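You operate a simulated robot arm through the tools that you are given. There is no shell and no other tool. Be economical: measure what you need, move in short steps, check, and stop when the job is done.

The job below is to be done with a simulated robot arm. You get a single attempt, and the scene is never put back.

Task
Close the right bench door. Push the end bench door shut. Press the grey zero button two times. Put the narrow bag on the top of the pump bench away on the lower shelf of the goods rack. Fetch the coils carton marked "12 V" from the right half of the back bench and set it on the top of the vice bench. Press the orange button three times. Open the left shutter rail, fetch the short white tray and set it in the shelf behind the left black shutter, then shut the rail. Take the ribbed silver sleeve on the top of the side bench and put it away on the left half of the back bench. Put the yellow solenoid in the grey handled tray. The order is free. Set down upright: yellow solenoid.

It is judged by the outcome, as a careful person would: the job done as asked, and still so three seconds after it is handed in. It fails if anything else is knocked over, pushed out of place, dropped, spilled or broken.

Robot
A 7-joint arm with a vacuum gripper on a trunk, on a base that drives. Base frame: it is fixed to the floor where the robot stands at the start and does not move with it; the origin is under the middle of the robot, x ahead of it, y to its left, z up. Readings come in mm, rad, newtons and seconds.
Its first joint turns from -1.204 to 3.002 rad. Places, roughly: coils carton [-2500, 4750, 1000]; end bench door [1300, 0, 500]; grey handled tray (20x41x9 cm) [2200, -900, 200]; grey zero button [1100, 0, 900]; left half of the back bench [-3000, 4500, 900]; left shutter rail [-2800, 4300, 400]; lower shelf of the goods rack [1600, -5500, 700]; narrow bag [2500, -1000, 750]; orange button [-2200, 5000, 1100]; ribbed silver sleeve (5x5x8 cm) [-800, 2900, 900]; right bench door [500, 0, 500]; shelf behind the left black shutter [-2900, 4500, 300]; short white tray (20x15x3 cm) [-2600, 4400, 900]; top of the vice bench [-3000, 1000, 900]; yellow solenoid [-750, 2500, 1000]. Payload 1.06 kg.
Tool frame: the origin (TCP) lies in the middle of the cups' lips, and z points out of the cups. The gripper has 1 cup of 24 mm across, covering 24 by 24 mm (tool x, y); the bellows give 8 mm. With the vacuum on, a cup seals on a smooth face that it is pressed against (1 to 4 N); it does not hold porous or soft things. The pull reaches 23 N.
Orientation is that of the tool frame in the base frame, as a unit quaternion [x, y, z, w]. With the cups facing straight down, the tool's x points along the base's -x, its y along +y and its z along -z.

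Tools
- The arm moves only by the tool send_rows. Its argument "commands" is a list of rows, each an object (a shift or turn left out is 0, a gripper value left out holds the last) with "translation": the shift along the tool's x, y, z in cm, a list of three; "rot": the turn, a rotation vector about the tool's x, y, z in rad, a list of three; "valve": the vacuum: 1 switches it on, 0 off. In form: [{"translation": [tx, ty, tz], "rot": [wx, wy, wz], "valve": valve}, ...]. A call has 1 to 8 rows; each row shifts and turns the commanded pose from where the row before left it, along the tool's axes as they then stand. A row lasts 0.2 s, in which the tool goes at most 50 mm and 0.15 rad; a call with a longer step from one row to the next is refused whole, and so is a gripper value outside its range. Where a pose cannot be reached the arm comes as near as it can. A force on the tool above 40 N (or 10 N above the force at the start of the call, whichever is more), or a blocked arm, ends the call early, and 0.2 s more pass. The pull builds up within a second once a cup has sealed. Time passes only in rows, and 0.2 s behind the last, so rows that do not move give it time. The reply holds the time, the measured pose of the TCP, the force on the tool along the base axes and the pull of the vacuum, in the units named above and with some noise, with the torque about the TCP (base axes, N m) and any sound that the robot's microphone picked up.
- Cameras (640 x 400 px; columns grow to the right, rows downward): "scene" is now at [188.5, -3, 1099.7]; the picture's right is [-0.05, -1.00, 0.00], its down [-0.67, 0.03, -0.74] and it looks along [0.74, -0.03, -0.67] (base axes); focal length 214 px, centre (320, 200). "wrist" rides on the gripper at [78, 19, -96] in the tool frame; the picture's right is [-0.24, 0.97, 0.00], its down [-0.71, -0.17, -0.69] and it looks along [-0.67, -0.16, 0.73] (tool axes); focal length 243 px, centre (320, 200). There is no depth. A picture from a camera that has moved, and an enlarged one, comes with that camera's place and axes in the base frame and with its lens.
- grab_frame(camera): a new picture of that camera. No time passes.
- move_column(by): slides the trunk up (or, below 0, down) by that many mm; the arm and the scene camera ride with it, the base frame stays. It gives what a move gives, with no picture.
- drive_base(legs): drives the robot by 1 to 6 legs, each [ahead, left, turn to the left] in mm, mm and rad, along the robot's own axes; the way and the turn of a leg run together, so that a leg with both is an arc; at most 1500 mm and 3.142 rad a leg. The arm and the cameras ride along, it lands a little off, and it stops where it bumps. It gives what a move gives.
- turn_head(pan, tilt): turns the head with the scene camera to pan (to the left, within 1.396 rad either way) and tilt (down, from -0.506 to 1.204), counted from straight ahead of the robot. It gives what a move gives.
- zoom(camera, box): a new picture of the part [left, top, right, bottom] of that camera's present view, enlarged. No time passes.
- finish_job(): hands the job in; it is judged then, once.

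Go step by step. Nothing tells you exact positions but the pictures and the camera data: compare them with the known pose of the tool, close in by small moves and look again before you grip or let go. The budget is 483 turns and 220 pictures, counting those below and the enlarged ones. Unless the task says otherwise, let go and move clear before handing in, and close with one line.

The tools are called after "Request:" as name(argument=value, ...) on one line, values as JSON. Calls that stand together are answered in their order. send_rows: Moves the arm, as the interface text tells. Its arguments: {"type":"object","properties":{"commands":{"type":"array","items":{"type":"object","properties":{"translation":{"type":"array","items":{"type":"number"}},"rot":{"type":"array","items":{"type":"number"}},"valve":{"type":"number"}}}}},"required":["commands"]} The other tools are called the same way: move_column (by) slides the trunk up or down; drive_base (legs) drives the base; turn_head (pan, tilt) turns the head that bears the scene camera; grab_frame (camera) takes a picture; zoom (camera, box) takes an enlarged picture of a part of a camera's view; finish_job () hands the job in.

At the start:

```text
clock: 0.0
position: [405.7, 72.0, 1016.7]
ee_rot: [0.0, 1.0, 0.0, -0.001]
ft_force: [0.7, 1.6, -0.6]
torque: [0.0, -0.01, -0.01]
pull: 0.0
trunk travel left (down, up): [-275.0, 217.0]
robot x, y, heading: [3.4, 0.8, 0.002]
head pan, tilt: [-0.047, 0.733]
```

scene: 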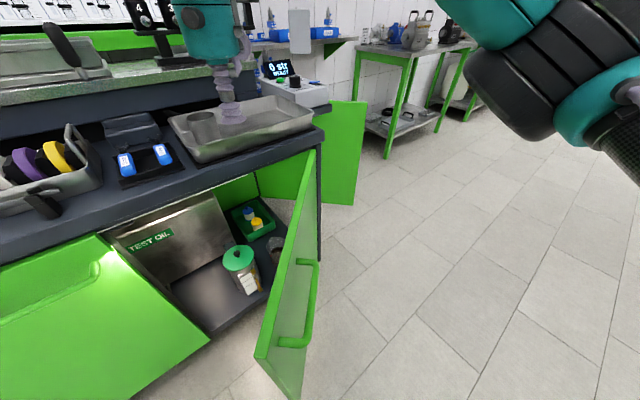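
wrist: 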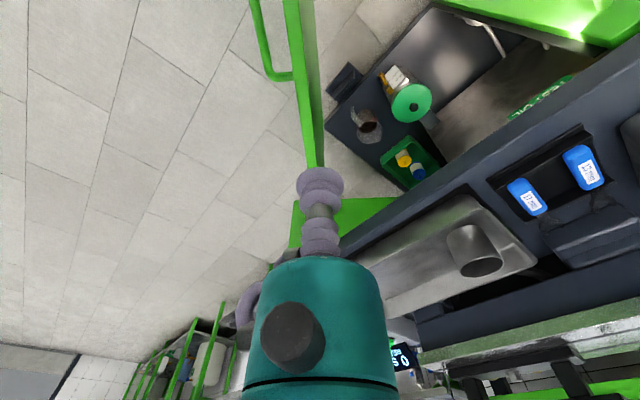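

The bench stands at an angle ahead, with the right door open towards me and a second green door at the bench's end. I'll look around before moving.

Request:
turn_head(pan=0, tilt=0.2)

Request:
grab_frame(camera="scene")

Request:
turn_head(pan=-1.2, tilt=0.2)

Request:
grab_frame(camera="scene")

Request:
turn_head(pan=1.2, tilt=0.2)

Request:
grab_frame(camera="scene")

```text
clock: 1.0
position: [405.8, 71.6, 1016.0]
ee_rot: [0.0, 1.0, 0.0, 0.0]
ft_force: [-0.1, 0.6, 0.1]
torque: [0.02, -0.03, 0.0]
pull: 0.0
trunk travel left (down, up): [-275.0, 217.0]
robot x, y, heading: [-1.7, 2.7, 0.0]
head pan, tilt: [0.0, 0.201]
```

```text
217 pictures are left
camera scene: at [198.2, 0.9, 1147.9], right [0.0, -1.0, 0.0], down [-0.2, 0.0, -0.98], along [0.98, 0.0, -0.2], focal length 214 px, centre (320, 200)
```

scene: 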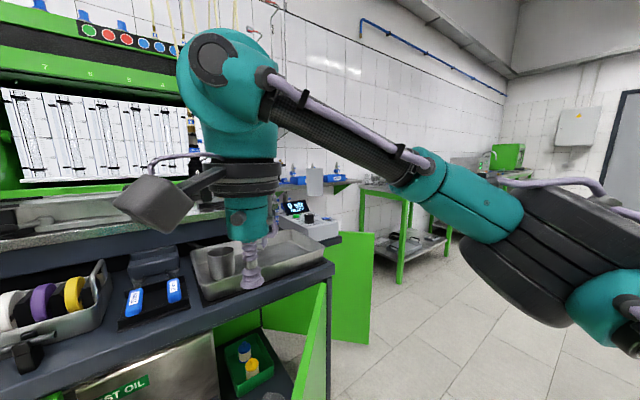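

```text
clock: 2.4
position: [406.6, 71.6, 1017.1]
ee_rot: [0.0, 1.0, -0.001, 0.001]
ft_force: [-0.1, -0.4, 0.7]
torque: [0.01, -0.02, 0.01]
pull: 0.0
trunk travel left (down, up): [-275.0, 217.0]
robot x, y, heading: [-1.1, -1.0, -0.001]
head pan, tilt: [-1.201, 0.201]
```

```text
216 pictures are left
camera scene: at [138.8, -85.9, 1148.0], right [-0.93, -0.36, 0.0], down [-0.07, 0.19, -0.98], along [0.35, -0.91, -0.2], focal length 214 px, centre (320, 200)
```

scene: 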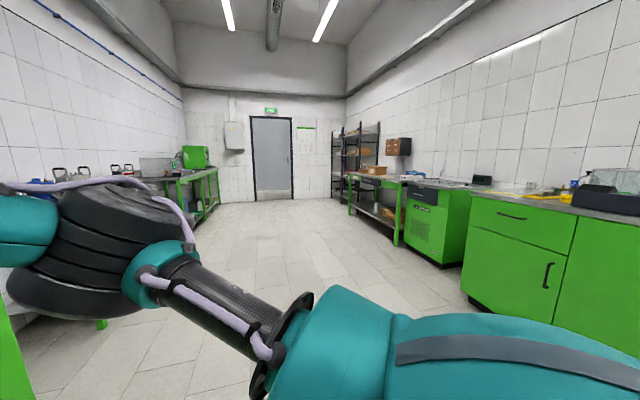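

```text
clock: 4.6
position: [405.7, 70.7, 1016.9]
ee_rot: [-0.001, 1.0, 0.0, -0.001]
ft_force: [0.8, 0.6, 0.2]
torque: [-0.02, 0.0, 0.0]
pull: 0.0
trunk travel left (down, up): [-275.0, 217.0]
robot x, y, heading: [0.6, -0.3, -0.001]
head pan, tilt: [1.201, 0.201]
```

```text
215 pictures are left
camera scene: at [138.7, 87.8, 1148.0], right [0.93, -0.36, 0.0], down [-0.07, -0.19, -0.98], along [0.35, 0.91, -0.2], focal length 214 px, centre (320, 200)
```

scene: 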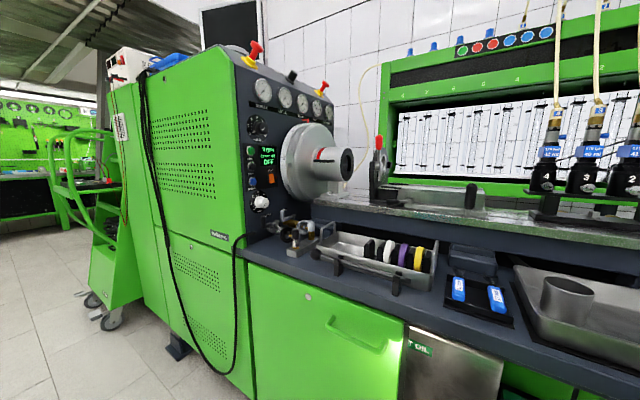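

I measure the right door as hinged at about (730,-11), opened about 39°. I'll swing the tool to point ahead at a safe height, ready to push doors with the cup.

Request:
send_rows(commands=[{"rot": [0, -0.15, 0]}, {"rot": [0, -0.15, 0]}, {"rot": [0, -0.15, 0]}, {"rot": [0, -0.15, 0]}, {"rot": [0, -0.15, 0]}, {"rot": [0, -0.15, 0]}, {"rot": [0, -0.15, 0]}, {"rot": [0, -0.15, 0]}])

Request:
send_rows(commands=[{"rot": [0, -0.15, 0]}, {"rot": [0, -0.15, 0]}, {"rot": [0, -0.07, 0]}])

Request:
turn_head(pan=0, tilt=0.8)

Request:
grab_frame(camera="scene")

```text
clock: 6.4
position: [405.0, 72.9, 1018.0]
ee_rot: [0.001, 0.825, -0.001, 0.566]
ft_force: [-0.9, 0.1, 0.3]
torque: [-0.02, 0.02, 0.0]
pull: 0.1
trunk travel left (down, up): [-275.0, 217.0]
robot x, y, heading: [2.6, 1.7, -0.0]
head pan, tilt: [1.201, 0.201]
```

```text
clock: 7.2
position: [405.1, 72.5, 1017.6]
ee_rot: [-0.001, 0.707, 0.0, 0.707]
ft_force: [-0.2, 0.7, 0.3]
torque: [0.01, 0.03, -0.01]
pull: 0.1
trunk travel left (down, up): [-275.0, 217.0]
robot x, y, heading: [1.6, -0.8, 0.001]
head pan, tilt: [1.201, 0.201]
```

```text
clock: 8.6
position: [406.3, 72.4, 1016.8]
ee_rot: [0.0, 0.707, 0.0, 0.707]
ft_force: [-1.0, 0.1, 0.0]
torque: [-0.01, 0.03, 0.02]
pull: 0.0
trunk travel left (down, up): [-275.0, 217.0]
robot x, y, heading: [2.1, 0.9, -0.005]
head pan, tilt: [0.0, 0.799]
```

```text
214 pictures are left
camera scene: at [185.7, 1.0, 1094.4], right [0.0, -1.0, 0.0], down [-0.72, 0.0, -0.7], along [0.7, 0.0, -0.72], focal length 214 px, centre (320, 200)
```

scene: 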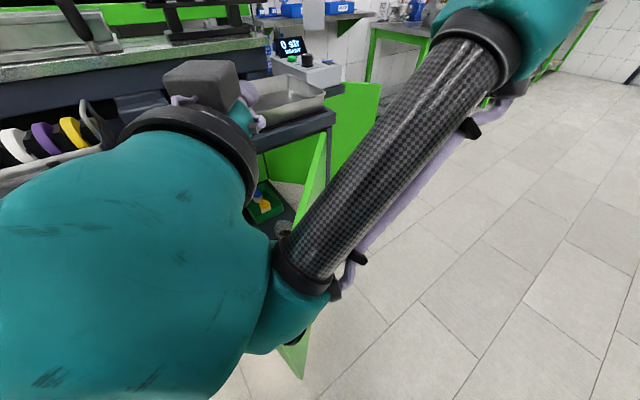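

The tool can point ahead fine. Now I'll drive to the outer side of the right door and face the bench.

Request:
drive_base(legs=[[20, -395, 0], [0, 0, 0.72]])

Request:
move_column(by=-270)

Request:
grab_frame(camera="scene")

Request:
grab_frame(camera="wrist")

```text
clock: 14.4
position: [281.5, -64.0, 1018.7]
ee_rot: [-0.249, 0.663, 0.248, 0.661]
ft_force: [-0.3, 0.1, -0.1]
torque: [-0.02, -0.02, 0.0]
pull: 0.2
trunk travel left (down, up): [-275.0, 217.0]
robot x, y, heading: [21.7, -382.6, 0.724]
head pan, tilt: [0.0, 0.799]
```

```text
clock: 17.1
position: [325.3, -23.6, 688.7]
ee_rot: [-0.27, 0.719, 0.225, 0.6]
ft_force: [-0.7, -0.3, -0.3]
torque: [0.05, -0.01, -0.01]
pull: 0.0
trunk travel left (down, up): [-5.0, 487.0]
robot x, y, heading: [22.7, -386.0, 0.715]
head pan, tilt: [0.0, 0.799]
```

```text
213 pictures are left
camera scene: at [222.8, -206.9, 816.5], right [0.66, -0.75, 0.0], down [-0.54, -0.47, -0.7], along [0.52, 0.46, -0.72], focal length 214 px, centre (320, 200)
```

scene: 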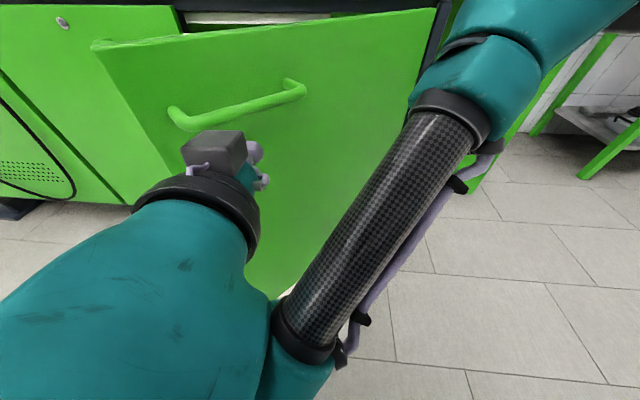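

```text
212 pictures are left
camera wrist: at [230.5, -80.9, 629.3], right [-0.61, 0.76, 0.23], down [-0.3, -0.49, 0.82], along [0.74, 0.43, 0.52], focal length 243 px, centre (320, 200)
```

wrist: 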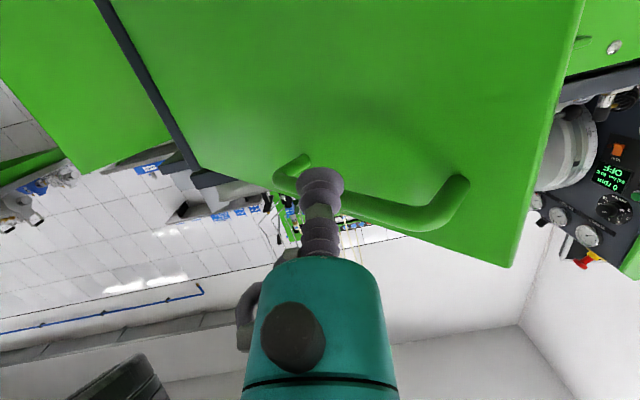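

The column is down; the tool shifted a little and pitched. I'll check the commanded pose with a still row before pushing.

Request:
send_rows(commands=[{"translation": [0, 0, 0]}])

```text
clock: 17.5
position: [324.7, -23.8, 688.3]
ee_rot: [-0.27, 0.719, 0.225, 0.599]
ft_force: [-0.3, 0.0, -0.9]
torque: [0.02, 0.01, 0.0]
pull: 0.1
trunk travel left (down, up): [-5.0, 487.0]
robot x, y, heading: [19.3, -387.2, 0.725]
head pan, tilt: [0.0, 0.799]
```

The path would meet the door just below its handle, so I'll drop the tool 7 cm and level it before driving forward.

Request:
send_rows(commands=[{"translation": [3.5, 0, 0]}, {"translation": [3.5, 0, 0]}, {"rot": [0, -0.09, 0]}, {"rot": [0, -0.09, 0]}, {}])

Request:
grab_frame(camera="scene")

```text
clock: 18.7
position: [326.7, -11.6, 608.8]
ee_rot: [-0.249, 0.663, 0.248, 0.661]
ft_force: [0.4, 0.7, 0.4]
torque: [-0.01, -0.01, 0.03]
pull: 0.1
out of reach, approached as far as the arm can: row 3, 4
trunk travel left (down, up): [-5.0, 487.0]
robot x, y, heading: [23.4, -386.2, 0.72]
head pan, tilt: [0.0, 0.799]
```

```text
211 pictures are left
camera scene: at [222.8, -206.9, 816.5], right [0.66, -0.75, 0.0], down [-0.54, -0.47, -0.7], along [0.52, 0.46, -0.72], focal length 214 px, centre (320, 200)
```

scene: 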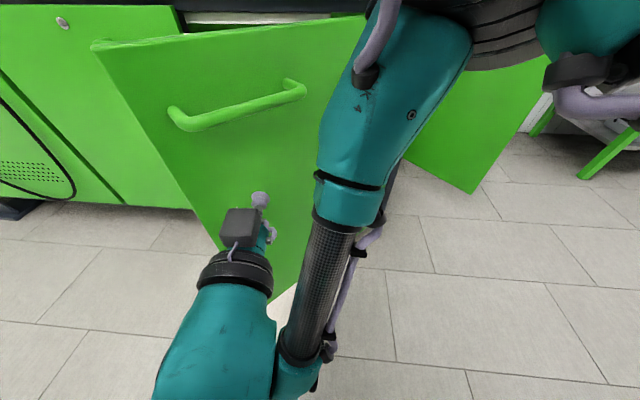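

Tool is now level under the handle. I'll push forward in steps, watching the elbow.

Request:
drive_base(legs=[[120, 0, 0]])

Request:
grab_frame(camera="scene")

```text
clock: 20.0
position: [414.2, 67.8, 610.0]
ee_rot: [-0.252, 0.662, 0.251, 0.659]
ft_force: [-0.3, 0.2, -0.1]
torque: [-0.01, -0.01, 0.0]
pull: 0.1
trunk travel left (down, up): [-5.0, 487.0]
robot x, y, heading: [115.1, -304.8, 0.72]
head pan, tilt: [0.0, 0.799]
```

```text
210 pictures are left
camera scene: at [311.6, -127.1, 816.5], right [0.66, -0.75, 0.0], down [-0.54, -0.47, -0.7], along [0.52, 0.46, -0.72], focal length 214 px, centre (320, 200)
```

scene: 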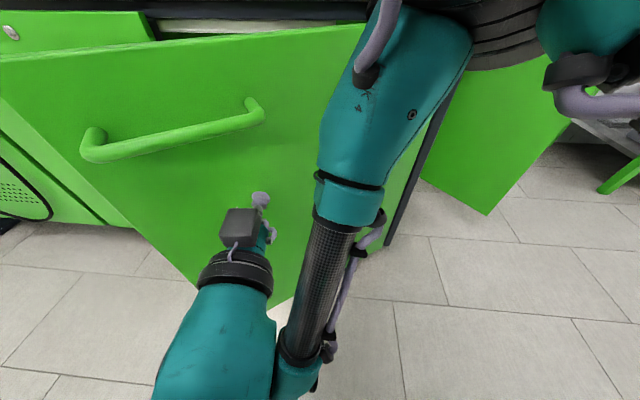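

The cup is about at the door. I'll now extend the arm forward rather than the base, to keep the elbow back from the bench.

Request:
send_rows(commands=[{"translation": [0, 0, 2.5]}, {"translation": [0, 0, 2.5]}, {"translation": [0, 0, 2.5]}, {"translation": [0, 0, 2.5]}, {}])

Request:
grab_frame(camera="scene")

```text
clock: 21.2
position: [489.1, 134.0, 608.3]
ee_rot: [-0.252, 0.662, 0.251, 0.66]
ft_force: [0.2, 0.0, -0.6]
torque: [0.01, 0.01, 0.01]
pull: 0.0
trunk travel left (down, up): [-5.0, 487.0]
robot x, y, heading: [111.1, -305.9, 0.726]
head pan, tilt: [0.0, 0.799]
```

```text
209 pictures are left
camera scene: at [311.7, -127.0, 816.4], right [0.66, -0.75, 0.0], down [-0.54, -0.47, -0.7], along [0.52, 0.46, -0.72], focal length 214 px, centre (320, 200)
```

scene: 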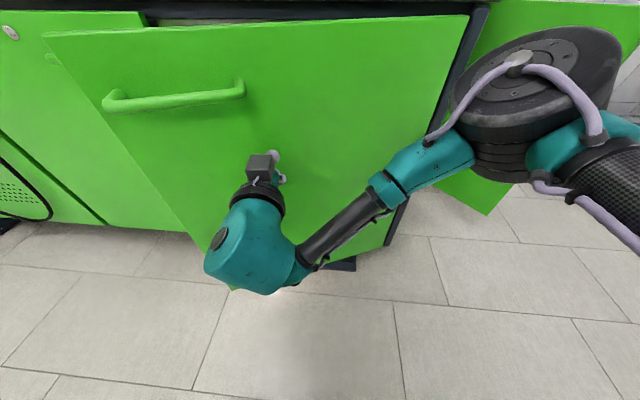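

The door is swinging shut with the push. Continuing.

Request:
send_rows(commands=[{"translation": [0, 0, 2.5]}, {"translation": [0, 0, 2.5]}, {"translation": [0, 0, 2]}, {"translation": [0, 0, 2]}, {}])

Request:
grab_frame(camera="scene")

```text
clock: 22.4
position: [554.9, 193.3, 607.5]
ee_rot: [-0.252, 0.662, 0.25, 0.66]
ft_force: [-0.6, -0.1, 0.6]
torque: [0.0, 0.01, 0.0]
pull: 0.0
trunk travel left (down, up): [-5.0, 487.0]
robot x, y, heading: [112.9, -300.0, 0.725]
head pan, tilt: [0.0, 0.799]
```

```text
208 pictures are left
camera scene: at [311.7, -127.0, 816.5], right [0.66, -0.75, 0.0], down [-0.54, -0.47, -0.7], along [0.52, 0.46, -0.72], focal length 214 px, centre (320, 200)
```

scene: 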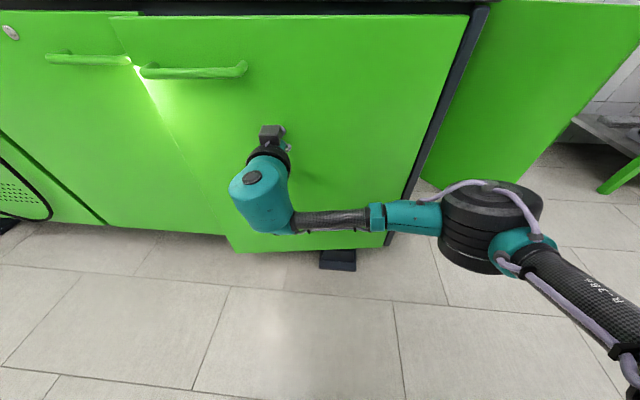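

Almost closed. I'll press on until it stops.

Request:
send_rows(commands=[{"translation": [0, 0, 1]}, {"translation": [0, 0, 1]}, {"translation": [0, 0, 1]}, {"translation": [0, 0, 1]}, {"translation": [0, 0, 1]}, {}])

Request:
grab_frame(camera="scene")

```text
clock: 23.8
position: [593.1, 228.5, 608.3]
ee_rot: [-0.252, 0.662, 0.25, 0.66]
ft_force: [0.1, -1.0, 0.3]
torque: [0.01, 0.01, 0.0]
pull: 0.1
trunk travel left (down, up): [-5.0, 487.0]
robot x, y, heading: [108.6, -305.9, 0.724]
head pan, tilt: [0.0, 0.799]
```

```text
207 pictures are left
camera scene: at [311.6, -127.0, 816.5], right [0.66, -0.75, 0.0], down [-0.54, -0.47, -0.7], along [0.52, 0.46, -0.72], focal length 214 px, centre (320, 200)
```

scene: 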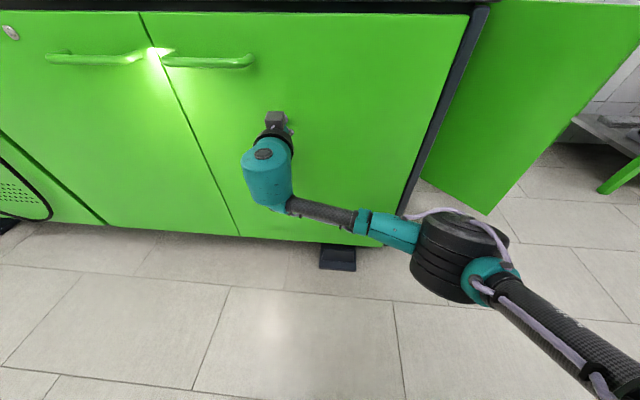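

Request:
send_rows(commands=[{"translation": [0, 0, 0.5]}, {"translation": [0, 0, 0.5]}, {"translation": [0, 0, 0.5]}, {}])

Request:
zoom(camera="scene", box=[100, 0, 300, 120])

```text
clock: 24.5
position: [598.1, 235.3, 609.3]
ee_rot: [-0.252, 0.662, 0.251, 0.659]
ft_force: [-10.1, -14.0, 0.6]
torque: [0.01, 0.04, 0.14]
pull: 0.1
trunk travel left (down, up): [-5.0, 487.0]
robot x, y, heading: [109.4, -306.1, 0.723]
head pan, tilt: [0.0, 0.799]
stopped in row 3: the force on the tool passed its limit at 48 N (the readings are from after the stop); the commanded pose is now the measured one
```

```text
3.20 times, centred on (200, 60) of scene
camera zoom: at [310.7, -128.5, 816.8], right [0.66, -0.75, 0.0], down [-0.54, -0.47, -0.7], along [0.52, 0.46, -0.72], focal length 686 px, centre (704, 648)
```

zoom: 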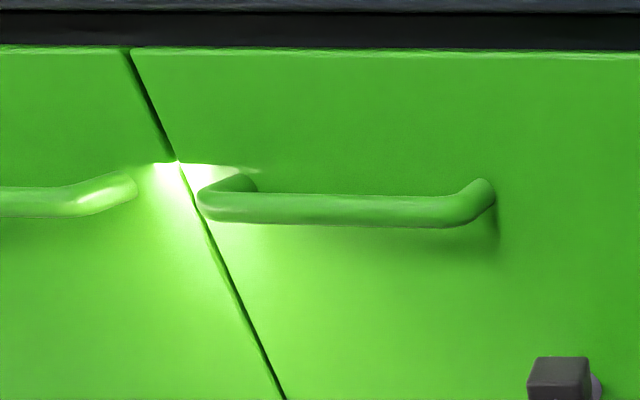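

The right door is shut. I'll retract the tool and take a look at the end door.

Request:
send_rows(commands=[{"translation": [0, 0, -4]}, {"translation": [0, 0, -5]}, {"translation": [0, 0, -5]}, {"translation": [0, 0, -5]}, {"translation": [0, 0, -5]}])

Request:
drive_base(legs=[[-250, 0, 0], [0, -900, 0]])

Request:
turn_head(pan=0.3, tilt=0.5)

Request:
grab_frame(camera="scene")

```text
clock: 25.7
position: [462.0, 102.1, 693.5]
ee_rot: [-0.236, 0.558, 0.253, 0.754]
ft_force: [0.4, 0.0, -0.2]
torque: [0.0, -0.01, 0.0]
pull: 0.0
trunk travel left (down, up): [-5.0, 487.0]
robot x, y, heading: [107.3, -307.0, 0.723]
head pan, tilt: [0.0, 0.799]
stopped in row 5: the arm was blocked; the commanded pose is now the measured one
```

```text
clock: 35.3
position: [872.8, -730.2, 694.0]
ee_rot: [-0.239, 0.556, 0.257, 0.753]
ft_force: [-0.7, -0.5, -0.2]
torque: [-0.02, 0.02, 0.0]
pull: 0.1
trunk travel left (down, up): [-5.0, 487.0]
robot x, y, heading: [523.1, -1139.0, 0.734]
head pan, tilt: [0.0, 0.799]
```

```text
clock: 36.1
position: [872.1, -729.3, 692.8]
ee_rot: [-0.239, 0.556, 0.256, 0.754]
ft_force: [-0.4, -0.4, -0.5]
torque: [-0.01, -0.02, 0.01]
pull: 0.0
trunk travel left (down, up): [-5.0, 487.0]
robot x, y, heading: [527.3, -1139.3, 0.73]
head pan, tilt: [0.3, 0.499]
```

```text
205 pictures are left
camera scene: at [711.6, -935.9, 842.3], right [0.86, -0.51, 0.0], down [-0.25, -0.41, -0.88], along [0.45, 0.75, -0.48], focal length 214 px, centre (320, 200)
```

scene: 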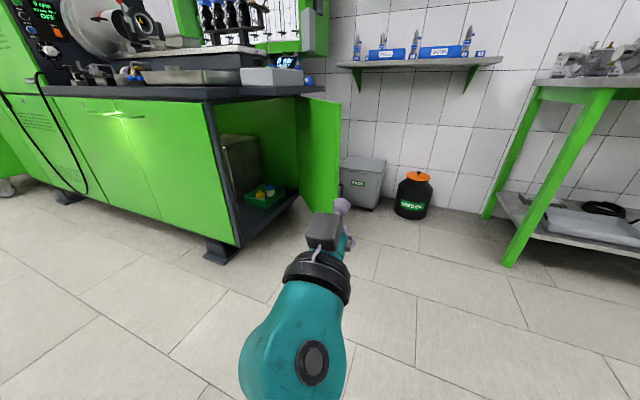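

Request:
zoom(camera="scene", box=[200, 60, 440, 240])

```text
2.22 times, centred on (320, 150) of scene
camera zoom: at [711.6, -935.9, 842.3], right [0.86, -0.51, 0.0], down [-0.25, -0.41, -0.88], along [0.45, 0.75, -0.48], focal length 477 px, centre (320, 311)
```

zoom: 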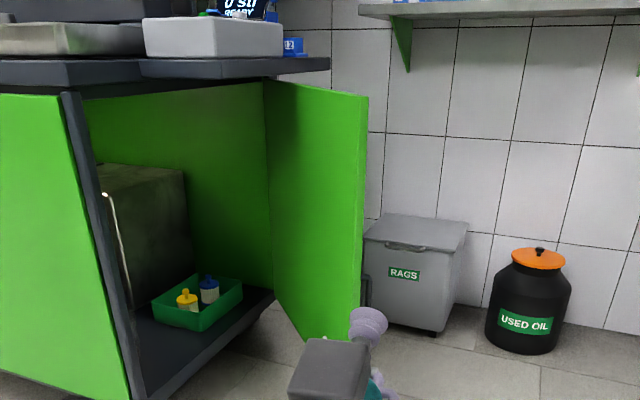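

Request:
drive_base(legs=[[200, -350, 0]])

Request:
turn_head(pan=0.6, tilt=0.4)

Request:
grab_frame(camera="scene")

```text
clock: 39.7
position: [1252.0, -851.5, 693.9]
ee_rot: [-0.238, 0.557, 0.255, 0.754]
ft_force: [1.0, 0.1, 0.1]
torque: [0.0, -0.03, -0.02]
pull: 0.0
trunk travel left (down, up): [-5.0, 487.0]
robot x, y, heading: [905.8, -1256.6, 0.729]
head pan, tilt: [0.3, 0.499]
```

```text
clock: 40.5
position: [1253.0, -851.9, 693.6]
ee_rot: [-0.238, 0.556, 0.256, 0.754]
ft_force: [0.1, -0.2, -0.3]
torque: [0.0, 0.01, 0.0]
pull: 0.0
trunk travel left (down, up): [-5.0, 487.0]
robot x, y, heading: [903.9, -1261.6, 0.729]
head pan, tilt: [0.6, 0.4]
```

```text
203 pictures are left
camera scene: at [1066.9, -1044.9, 851.5], right [0.97, -0.24, 0.0], down [-0.09, -0.38, -0.92], along [0.22, 0.89, -0.39], focal length 214 px, centre (320, 200)
```

scene: 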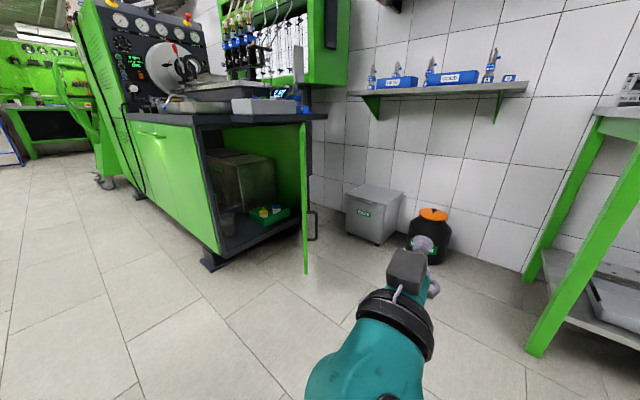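

The door is edge-on from here: free end about (1200,-270), opened about 40°, its outer face towards the wall side. I'll level the tool and retract it, then swing round to the far side of the door.

Request:
send_rows(commands=[{"rot": [0, 0.135, 0]}, {"rot": [0, 0.135, 0]}, {"translation": [-3, 0, 0]}, {"translation": [-2, 0, -4]}, {"translation": [0, 0, -4]}, {"translation": [0, 0, -4]}])

Request:
drive_base(legs=[[0, 0, 1.566]])

Request:
turn_head(pan=-0.4, tilt=0.5)

Request:
grab_frame(camera="scene")

```text
clock: 42.1
position: [1194.9, -922.9, 740.3]
ee_rot: [-0.239, 0.683, 0.185, 0.665]
ft_force: [1.3, 0.3, 0.0]
torque: [-0.02, -0.01, -0.01]
pull: 0.0
trunk travel left (down, up): [-5.0, 487.0]
robot x, y, heading: [909.6, -1264.8, 0.733]
head pan, tilt: [0.6, 0.4]
stopped in row 6: the arm was blocked; the commanded pose is now the measured one
```

```text
clock: 46.3
position: [574.8, -964.4, 739.1]
ee_rot: [0.649, -0.32, -0.598, -0.345]
ft_force: [0.4, 0.4, -0.4]
torque: [0.01, 0.02, 0.0]
pull: 0.1
trunk travel left (down, up): [-5.0, 487.0]
robot x, y, heading: [908.7, -1260.0, 2.279]
head pan, tilt: [0.6, 0.4]
```

```text
clock: 47.6
position: [575.1, -965.6, 739.6]
ee_rot: [0.647, -0.322, -0.597, -0.347]
ft_force: [-0.1, -0.8, -0.6]
torque: [0.03, 0.0, 0.0]
pull: 0.0
trunk travel left (down, up): [-5.0, 487.0]
robot x, y, heading: [907.5, -1261.9, 2.277]
head pan, tilt: [-0.4, 0.499]
```

```text
202 pictures are left
camera scene: at [754.4, -1030.6, 842.4], right [0.95, 0.3, 0.0], down [0.15, -0.46, -0.88], along [-0.27, 0.84, -0.48], focal length 214 px, centre (320, 200)
```

scene: 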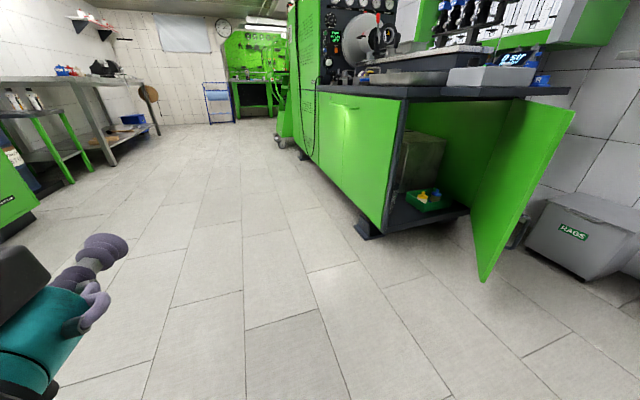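

Request:
drive_base(legs=[[0, -650, 0]])

Request:
turn_head(pan=-0.1, tilt=0.6)

Request:
grab_frame(camera="scene")

```text
clock: 53.7
position: [1072.1, -541.6, 740.1]
ee_rot: [0.647, -0.324, -0.595, -0.35]
ft_force: [-0.2, 0.2, -0.2]
torque: [0.02, -0.01, 0.01]
pull: 0.0
trunk travel left (down, up): [-5.0, 487.0]
robot x, y, heading: [1399.5, -844.0, 2.264]
head pan, tilt: [-0.4, 0.499]
```

```text
clock: 54.5
position: [1072.6, -542.9, 739.5]
ee_rot: [0.646, -0.325, -0.595, -0.35]
ft_force: [0.3, 0.1, 0.2]
torque: [0.01, -0.01, 0.0]
pull: 0.1
trunk travel left (down, up): [-5.0, 487.0]
robot x, y, heading: [1398.6, -844.8, 2.264]
head pan, tilt: [-0.099, 0.6]
```

```text
201 pictures are left
camera scene: at [1228.4, -624.7, 833.3], right [0.83, 0.56, 0.0], down [0.32, -0.47, -0.83], along [-0.46, 0.68, -0.56], focal length 214 px, centre (320, 200)
```

scene: 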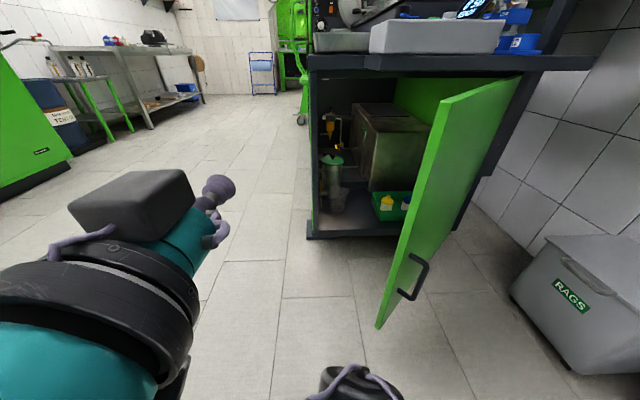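

Request:
drive_base(legs=[[0, -380, 0]])

Request:
turn_head(pan=0.1, tilt=0.7)

Request:
grab_frame(camera="scene")

```text
clock: 58.4
position: [1365.4, -299.0, 740.1]
ee_rot: [0.645, -0.328, -0.593, -0.353]
ft_force: [1.0, -0.3, -0.5]
torque: [-0.02, 0.01, 0.02]
pull: 0.0
trunk travel left (down, up): [-5.0, 487.0]
robot x, y, heading: [1690.1, -606.1, 2.258]
head pan, tilt: [-0.099, 0.6]
```

```text
clock: 59.1
position: [1364.8, -301.0, 740.0]
ee_rot: [0.644, -0.329, -0.593, -0.353]
ft_force: [-0.1, -0.1, -0.7]
torque: [0.02, 0.03, 0.01]
pull: 0.1
trunk travel left (down, up): [-5.0, 487.0]
robot x, y, heading: [1687.3, -605.8, 2.26]
head pan, tilt: [0.099, 0.7]
```

```text
200 pictures are left
camera scene: at [1509.2, -397.3, 824.7], right [0.71, 0.71, 0.0], down [0.45, -0.46, -0.77], along [-0.54, 0.54, -0.64], focal length 214 px, centre (320, 200)
```

scene: 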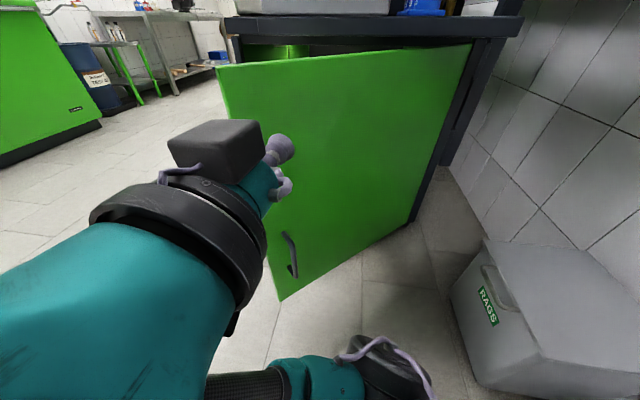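

The cup is now on the outer side of the end door. I'll drive forward to push it.

Request:
drive_base(legs=[[260, 0, 0]])

Request:
grab_frame(camera="scene")

```text
clock: 61.0
position: [1194.9, -92.8, 738.6]
ee_rot: [0.644, -0.328, -0.594, -0.352]
ft_force: [0.2, 0.7, -1.0]
torque: [0.0, -0.01, 0.0]
pull: 0.0
trunk travel left (down, up): [-5.0, 487.0]
robot x, y, heading: [1520.4, -396.7, 2.256]
head pan, tilt: [0.099, 0.7]
```

```text
199 pictures are left
camera scene: at [1339.7, -190.6, 824.7], right [0.71, 0.71, 0.0], down [0.46, -0.46, -0.77], along [-0.54, 0.54, -0.64], focal length 214 px, centre (320, 200)
```

scene: 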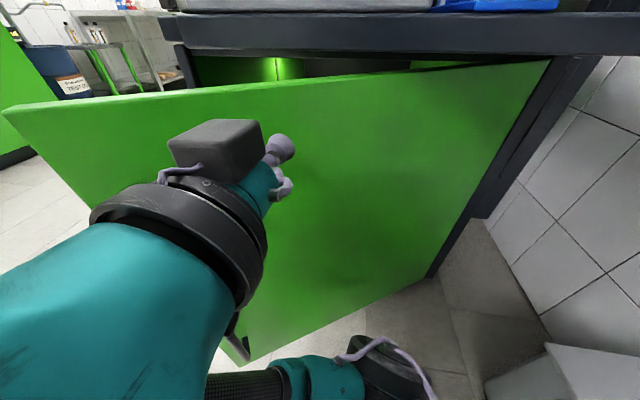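

Request:
send_rows(commands=[{"translation": [0, 0, 3]}, {"translation": [2, 0, 3]}, {"translation": [2.5, 0, 3]}, {"translation": [2.5, 0, 3]}, {"translation": [2.5, 0, 2]}, {"translation": [2.5, 0, 2]}, {}])

Request:
grab_frame(camera="scene")

```text
clock: 62.6
position: [1116.9, 38.0, 622.9]
ee_rot: [0.637, -0.329, -0.601, -0.354]
ft_force: [0.1, 0.3, 0.6]
torque: [0.01, 0.03, 0.0]
pull: 0.0
trunk travel left (down, up): [-5.0, 487.0]
robot x, y, heading: [1522.8, -396.8, 2.259]
head pan, tilt: [0.099, 0.7]
```

```text
198 pictures are left
camera scene: at [1339.7, -190.6, 824.9], right [0.71, 0.71, 0.0], down [0.46, -0.46, -0.76], along [-0.54, 0.54, -0.64], focal length 214 px, centre (320, 200)
```

scene: 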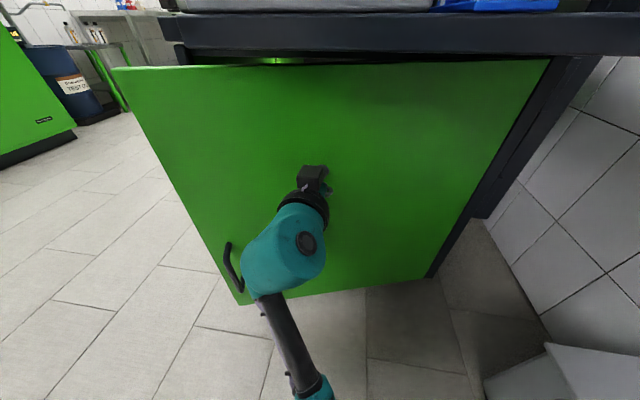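

Request:
drive_base(legs=[[110, 0, 0]])

Request:
grab_frame(camera="scene")

```text
clock: 63.8
position: [1047.1, 123.2, 622.8]
ee_rot: [0.638, -0.329, -0.6, -0.353]
ft_force: [-1.0, -0.2, 0.3]
torque: [0.0, 0.01, 0.0]
pull: 0.0
trunk travel left (down, up): [-5.0, 487.0]
robot x, y, heading: [1448.9, -311.8, 2.255]
head pan, tilt: [0.099, 0.7]
```

```text
197 pictures are left
camera scene: at [1270.2, -105.2, 824.8], right [0.71, 0.71, 0.0], down [0.45, -0.46, -0.77], along [-0.54, 0.54, -0.64], focal length 214 px, centre (320, 200)
```

scene: 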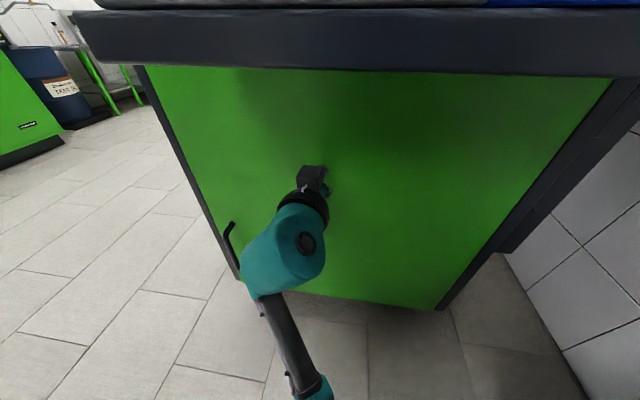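

Nearly closed. Finishing with the arm until force rises.

Request:
send_rows(commands=[{"translation": [0, 0, 0.6]}, {"translation": [0, 0, 0.6]}, {"translation": [0, 0, 0.6]}, {"translation": [0, 0, 0.6]}, {"translation": [0, 0, 0.6]}, {"translation": [0, 0, 0.6]}, {"translation": [0, 0, 0.6]}, {"translation": [0, 0, 0.6]}])

Request:
zoom(camera="scene", box=[80, 20, 400, 220])

```text
clock: 64.9
position: [1036.4, 143.2, 620.5]
ee_rot: [0.639, -0.329, -0.599, -0.353]
ft_force: [14.3, -14.9, -0.4]
torque: [-0.03, 0.03, 0.12]
pull: 0.2
trunk travel left (down, up): [-5.0, 487.0]
robot x, y, heading: [1449.5, -311.3, 2.255]
head pan, tilt: [0.099, 0.7]
stopped in row 5: the force on the tool passed its limit at 51 N (the readings are from after the stop); the commanded pose is now the measured one
```

```text
2.00 times, centred on (240, 120) of scene
camera zoom: at [1271.6, -106.4, 825.1], right [0.71, 0.71, 0.0], down [0.45, -0.46, -0.77], along [-0.54, 0.54, -0.64], focal length 429 px, centre (480, 360)
```

zoom: 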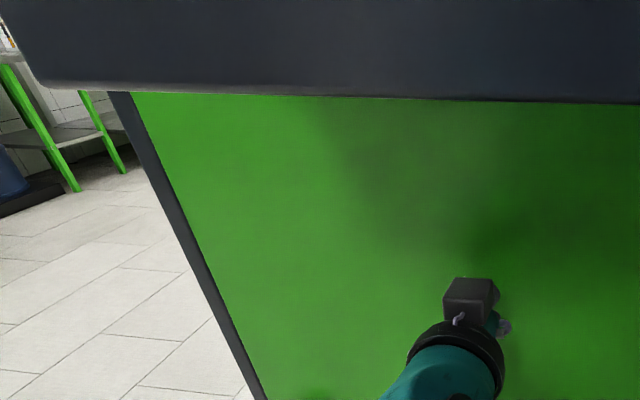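

End door shut. I'll back off, raise the trunk and look at the instrument with the zero button.

Request:
drive_base(legs=[[-250, 0, 0]])

Request:
move_column(by=350)

Request:
turn_head(pan=0.1, tilt=0.6)

Request:
grab_frame(camera="scene")

```text
clock: 66.7
position: [1188.8, -44.7, 619.6]
ee_rot: [0.639, -0.33, -0.598, -0.353]
ft_force: [-0.4, 0.0, -0.2]
torque: [0.0, -0.02, 0.03]
pull: 0.2
trunk travel left (down, up): [-5.0, 487.0]
robot x, y, heading: [1605.4, -502.4, 2.256]
head pan, tilt: [0.099, 0.7]
```

```text
clock: 70.1
position: [1188.9, -44.3, 968.8]
ee_rot: [0.639, -0.33, -0.598, -0.353]
ft_force: [0.5, 0.0, -0.9]
torque: [0.01, 0.0, -0.02]
pull: 0.1
trunk travel left (down, up): [-355.0, 137.0]
robot x, y, heading: [1603.6, -501.7, 2.256]
head pan, tilt: [0.099, 0.7]
```

```text
clock: 70.8
position: [1188.9, -44.0, 968.9]
ee_rot: [0.64, -0.329, -0.598, -0.353]
ft_force: [-0.1, -1.0, 0.0]
torque: [0.02, 0.02, -0.01]
pull: 0.1
trunk travel left (down, up): [-355.0, 137.0]
robot x, y, heading: [1604.0, -501.6, 2.259]
head pan, tilt: [0.099, 0.6]
```

```text
195 pictures are left
camera scene: at [1484.5, -368.0, 1189.7], right [0.71, 0.71, 0.0], down [0.4, -0.4, -0.82], along [-0.58, 0.58, -0.57], focal length 214 px, centre (320, 200)
```

scene: 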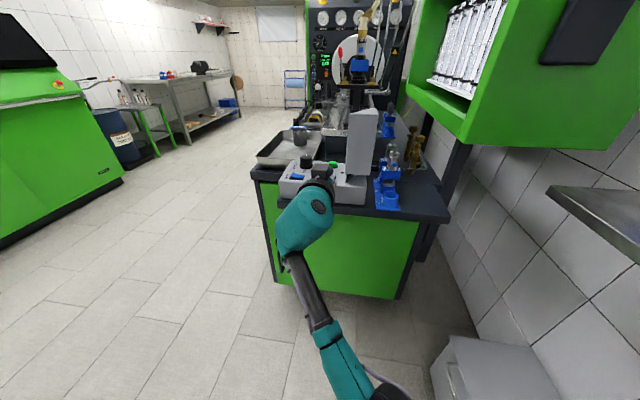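

Request:
zoom(camera="scene", box=[240, 100, 440, 225])

```text
3.20 times, centred on (340, 162) of scene
camera zoom: at [1484.5, -368.0, 1189.7], right [0.71, 0.71, 0.0], down [0.4, -0.4, -0.82], along [-0.58, 0.58, -0.57], focal length 686 px, centre (256, 320)
```

zoom: 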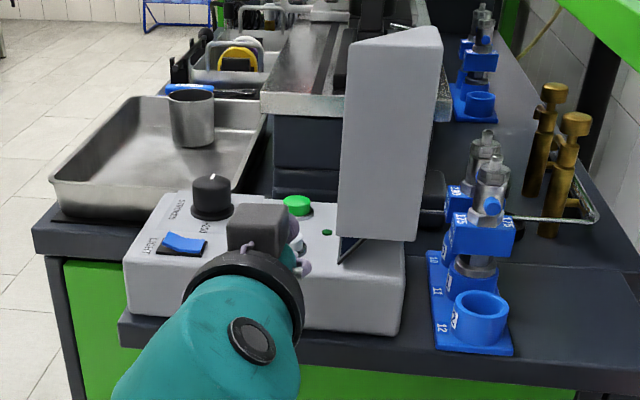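

The box with the zero button sits on the bench's end extension, button around (1120,50,~900). I'll bring the tool back and point it down.

Request:
send_rows(commands=[{"translation": [0, 0, -5]}, {"translation": [0, 0, -5]}, {"translation": [0, 0, -5]}, {"translation": [-4, 0, -3]}, {"rot": [0, 0.15, 0]}, {"rot": [0, 0.15, 0]}, {"rot": [0, 0.15, 0]}, {"rot": [0, 0.15, 0]}])

Request:
send_rows(commands=[{"rot": [0, 0.15, 0]}, {"rot": [0, 0.15, 0]}, {"rot": [0, 0.15, 0]}, {"rot": [0, 0.15, 0]}, {"rot": [0, 0.15, 0]}, {"rot": [0, 0.15, 0]}])

Request:
grab_frame(camera="scene")

```text
clock: 72.6
position: [1275.8, -176.5, 986.7]
ee_rot: [0.788, -0.418, -0.384, -0.239]
ft_force: [-0.5, -0.5, 0.9]
torque: [0.04, -0.03, 0.01]
pull: 0.0
out of reach, approached as far as the arm can: row 8
trunk travel left (down, up): [-355.0, 137.0]
robot x, y, heading: [1603.3, -501.5, 2.254]
head pan, tilt: [0.099, 0.6]
```

```text
clock: 74.0
position: [1201.3, -100.0, 894.0]
ee_rot: [0.878, -0.467, -0.09, -0.056]
ft_force: [0.5, 1.0, -0.3]
torque: [0.04, 0.0, -0.01]
pull: 0.0
out of reach, approached as far as the arm can: row 1, 2, 3, 4, 5, 6
trunk travel left (down, up): [-355.0, 137.0]
robot x, y, heading: [1609.5, -500.9, 2.255]
head pan, tilt: [0.099, 0.6]
```

```text
193 pictures are left
camera scene: at [1484.5, -367.5, 1189.7], right [0.71, 0.71, 0.0], down [0.4, -0.4, -0.82], along [-0.58, 0.58, -0.57], focal length 214 px, centre (320, 200)
```

scene: 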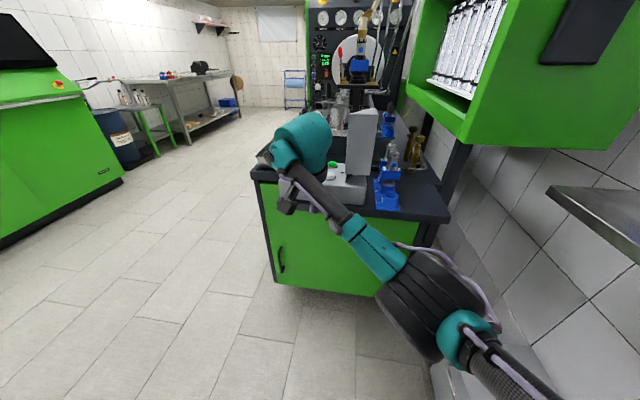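

Request:
send_rows(commands=[{"translation": [0, 0, -4]}, {"translation": [0, 0, -4]}])

```text
clock: 74.6
position: [1211.9, -116.8, 973.4]
ee_rot: [0.878, -0.467, -0.09, -0.056]
ft_force: [0.0, 0.1, 0.9]
torque: [-0.01, 0.01, -0.01]
pull: 0.0
trunk travel left (down, up): [-355.0, 137.0]
robot x, y, heading: [1605.2, -496.5, 2.258]
head pan, tilt: [0.099, 0.6]
```

Request:
send_rows(commands=[{"translation": [4, 0, -3]}, {"translation": [4, 0, -3]}, {"translation": [4, 0, 0], "rot": [0, 0.1, 0]}, {"translation": [0, 0, 0], "rot": [0, 0.11, 0]}, {}])

Request:
grab_frame(camera="scene")

Request:
grab_frame(camera="wrist")

```text
clock: 75.8
position: [1283.5, -225.4, 1007.3]
ee_rot: [0.883, -0.469, 0.003, -0.007]
ft_force: [-0.4, 0.1, 1.2]
torque: [0.01, -0.01, -0.03]
pull: 0.0
trunk travel left (down, up): [-355.0, 137.0]
robot x, y, heading: [1603.2, -504.5, 2.254]
head pan, tilt: [0.099, 0.6]
```

```text
192 pictures are left
camera scene: at [1484.5, -368.0, 1189.7], right [0.71, 0.71, 0.0], down [0.4, -0.4, -0.83], along [-0.58, 0.58, -0.56], focal length 214 px, centre (320, 200)
```

scene: 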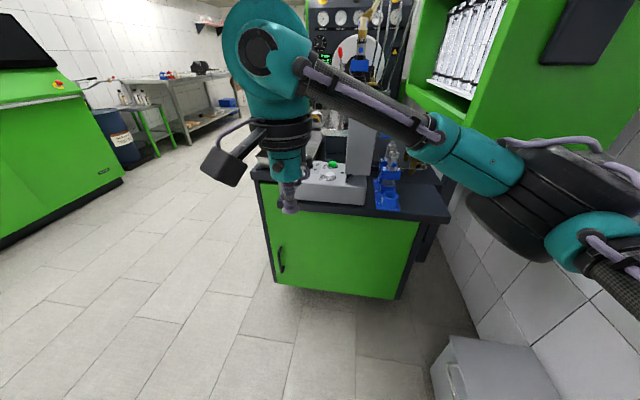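

```text
191 pictures are left
camera wrist: at [1311.4, -300.9, 1102.7], right [-0.94, -0.35, -0.01], down [-0.26, 0.68, 0.69], along [-0.23, 0.65, -0.73], focal length 243 px, centre (320, 200)
```

wrist: 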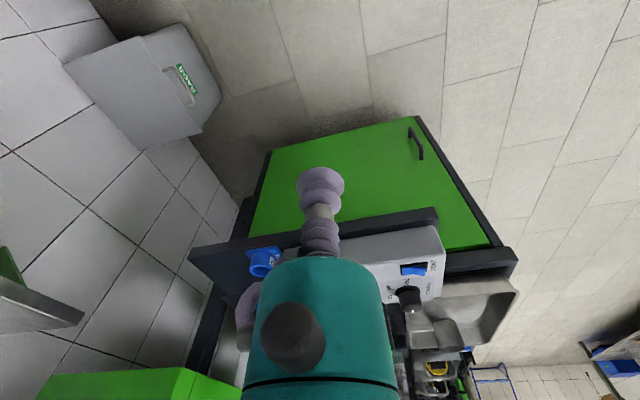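

Tool is down again. Zooming on the box to locate the grey button.

Request:
zoom(camera="scene", box=[280, 140, 400, 215])

```text
5.33 times, centred on (340, 178) of scene
camera zoom: at [1484.5, -368.0, 1189.7], right [0.71, 0.71, 0.0], down [0.4, -0.4, -0.83], along [-0.58, 0.58, -0.56], focal length 1144 px, centre (213, 320)
```

zoom: 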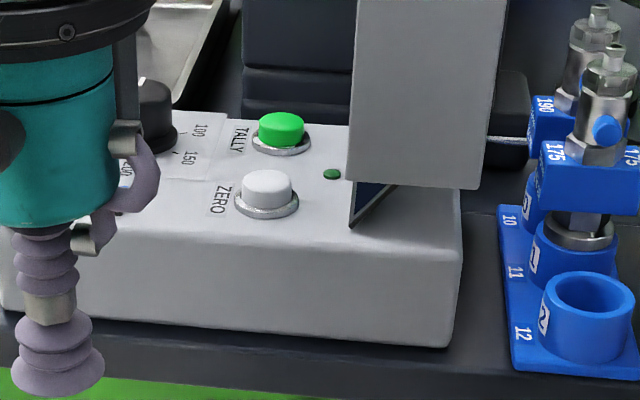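

ZERO is at about (1120,40), top near 905. Driving closer, then aligning with the arm.

Request:
drive_base(legs=[[200, -41, 0]])

Request:
grab_frame(camera="wrist")

```text
clock: 77.4
position: [1193.1, -46.6, 1007.3]
ee_rot: [0.884, -0.468, 0.003, -0.007]
ft_force: [0.7, 0.1, -0.4]
torque: [-0.01, 0.0, 0.02]
pull: 0.3
trunk travel left (down, up): [-355.0, 137.0]
robot x, y, heading: [1512.9, -324.7, 2.256]
head pan, tilt: [0.099, 0.6]
```

```text
189 pictures are left
camera wrist: at [1220.2, -123.3, 1102.4], right [-0.94, -0.35, -0.01], down [-0.26, 0.68, 0.69], along [-0.23, 0.65, -0.73], focal length 243 px, centre (320, 200)
```

wrist: 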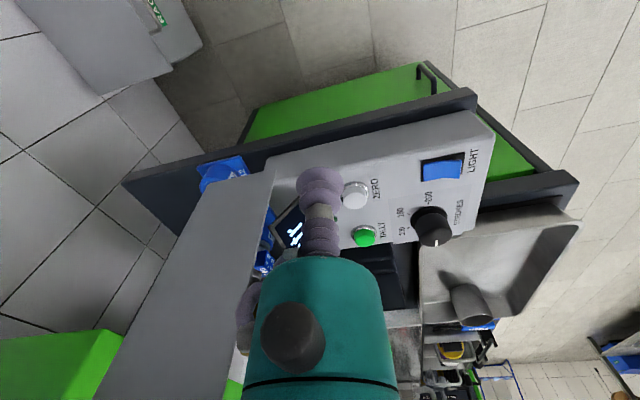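

Request:
send_rows(commands=[{"translation": [-4.8, 0.5, 0]}, {"translation": [-4.8, 0.6, 0]}, {"translation": [0, 0, 3]}, {}])

Request:
grab_frame(camera="wrist")

Request:
zoom(camera="scene", box=[240, 160, 400, 260])

```text
clock: 78.4
position: [1131.0, 25.2, 986.0]
ee_rot: [0.884, -0.468, -0.004, -0.008]
ft_force: [-0.1, 0.2, -0.9]
torque: [0.01, -0.02, 0.02]
pull: 0.0
trunk travel left (down, up): [-355.0, 137.0]
robot x, y, heading: [1513.1, -321.9, 2.254]
head pan, tilt: [0.099, 0.6]
```

```text
188 pictures are left
camera wrist: at [1158.7, -51.7, 1081.8], right [-0.94, -0.35, 0.0], down [-0.25, 0.67, 0.7], along [-0.24, 0.65, -0.72], focal length 243 px, centre (320, 200)
```

wrist: 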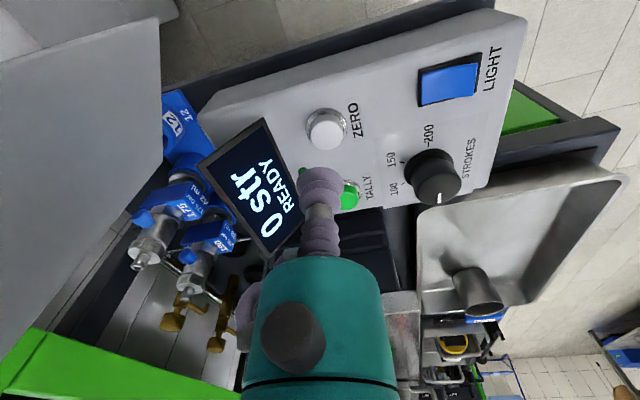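

```text
4.00 times, centred on (320, 210) of scene
camera zoom: at [1394.3, -191.3, 1190.8], right [0.71, 0.71, 0.0], down [0.4, -0.4, -0.83], along [-0.58, 0.58, -0.56], focal length 858 px, centre (320, 160)
```

zoom: 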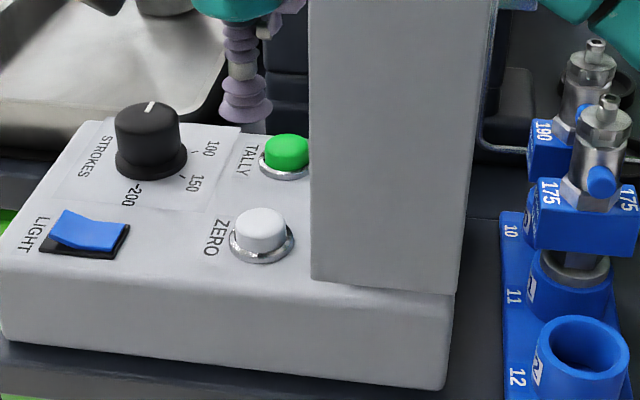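

Request:
send_rows(commands=[{"translation": [-2.1, 0.1, 0]}, {"translation": [0, 0, 3]}, {"translation": [0, 0, 2.5]}, {}])

Request:
zoom(camera="wrist", box=[220, 100, 420, 225])

Request:
zoom(camera="scene", box=[240, 160, 400, 260])

```text
clock: 79.3
position: [1119.7, 54.8, 1005.8]
ee_rot: [0.878, -0.471, -0.077, -0.022]
ft_force: [-0.9, 0.7, 0.4]
torque: [0.03, 0.0, 0.0]
pull: 0.2
trunk travel left (down, up): [-355.0, 137.0]
robot x, y, heading: [1516.9, -323.9, 2.255]
head pan, tilt: [0.099, 0.6]
stopped in row 4: the arm was blocked; the commanded pose is now the measured one
```

```text
3.20 times, centred on (320, 162) of wrist
camera zoom: at [1157.5, -30.1, 1088.8], right [-0.94, -0.34, 0.07], down [-0.16, 0.6, 0.78], along [-0.31, 0.72, -0.62], focal length 776 px, centre (320, 320)
```

zoom: 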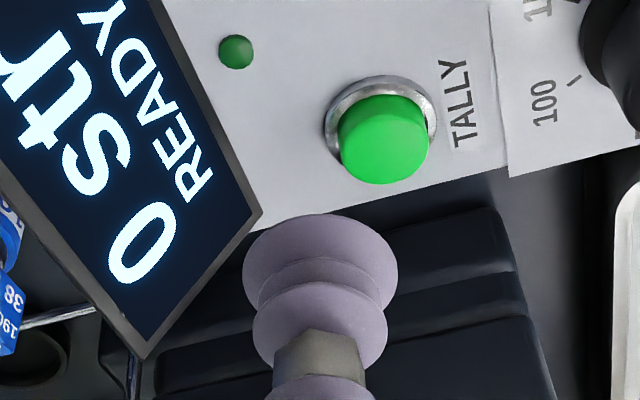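

```text
4.00 times, centred on (320, 210) of scene
camera zoom: at [1404.7, -193.4, 1189.5], right [0.71, 0.7, 0.0], down [0.39, -0.4, -0.83], along [-0.59, 0.59, -0.56], focal length 858 px, centre (320, 160)
```

zoom: 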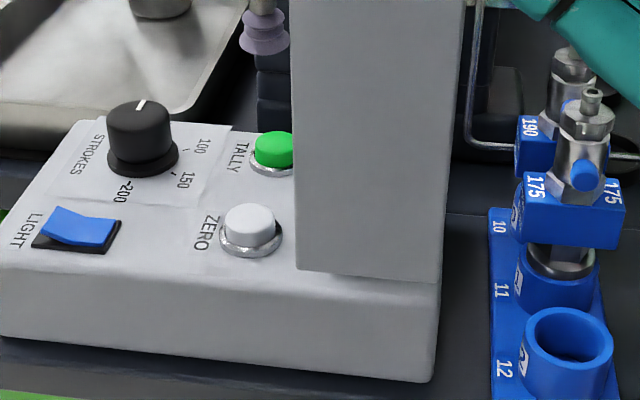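

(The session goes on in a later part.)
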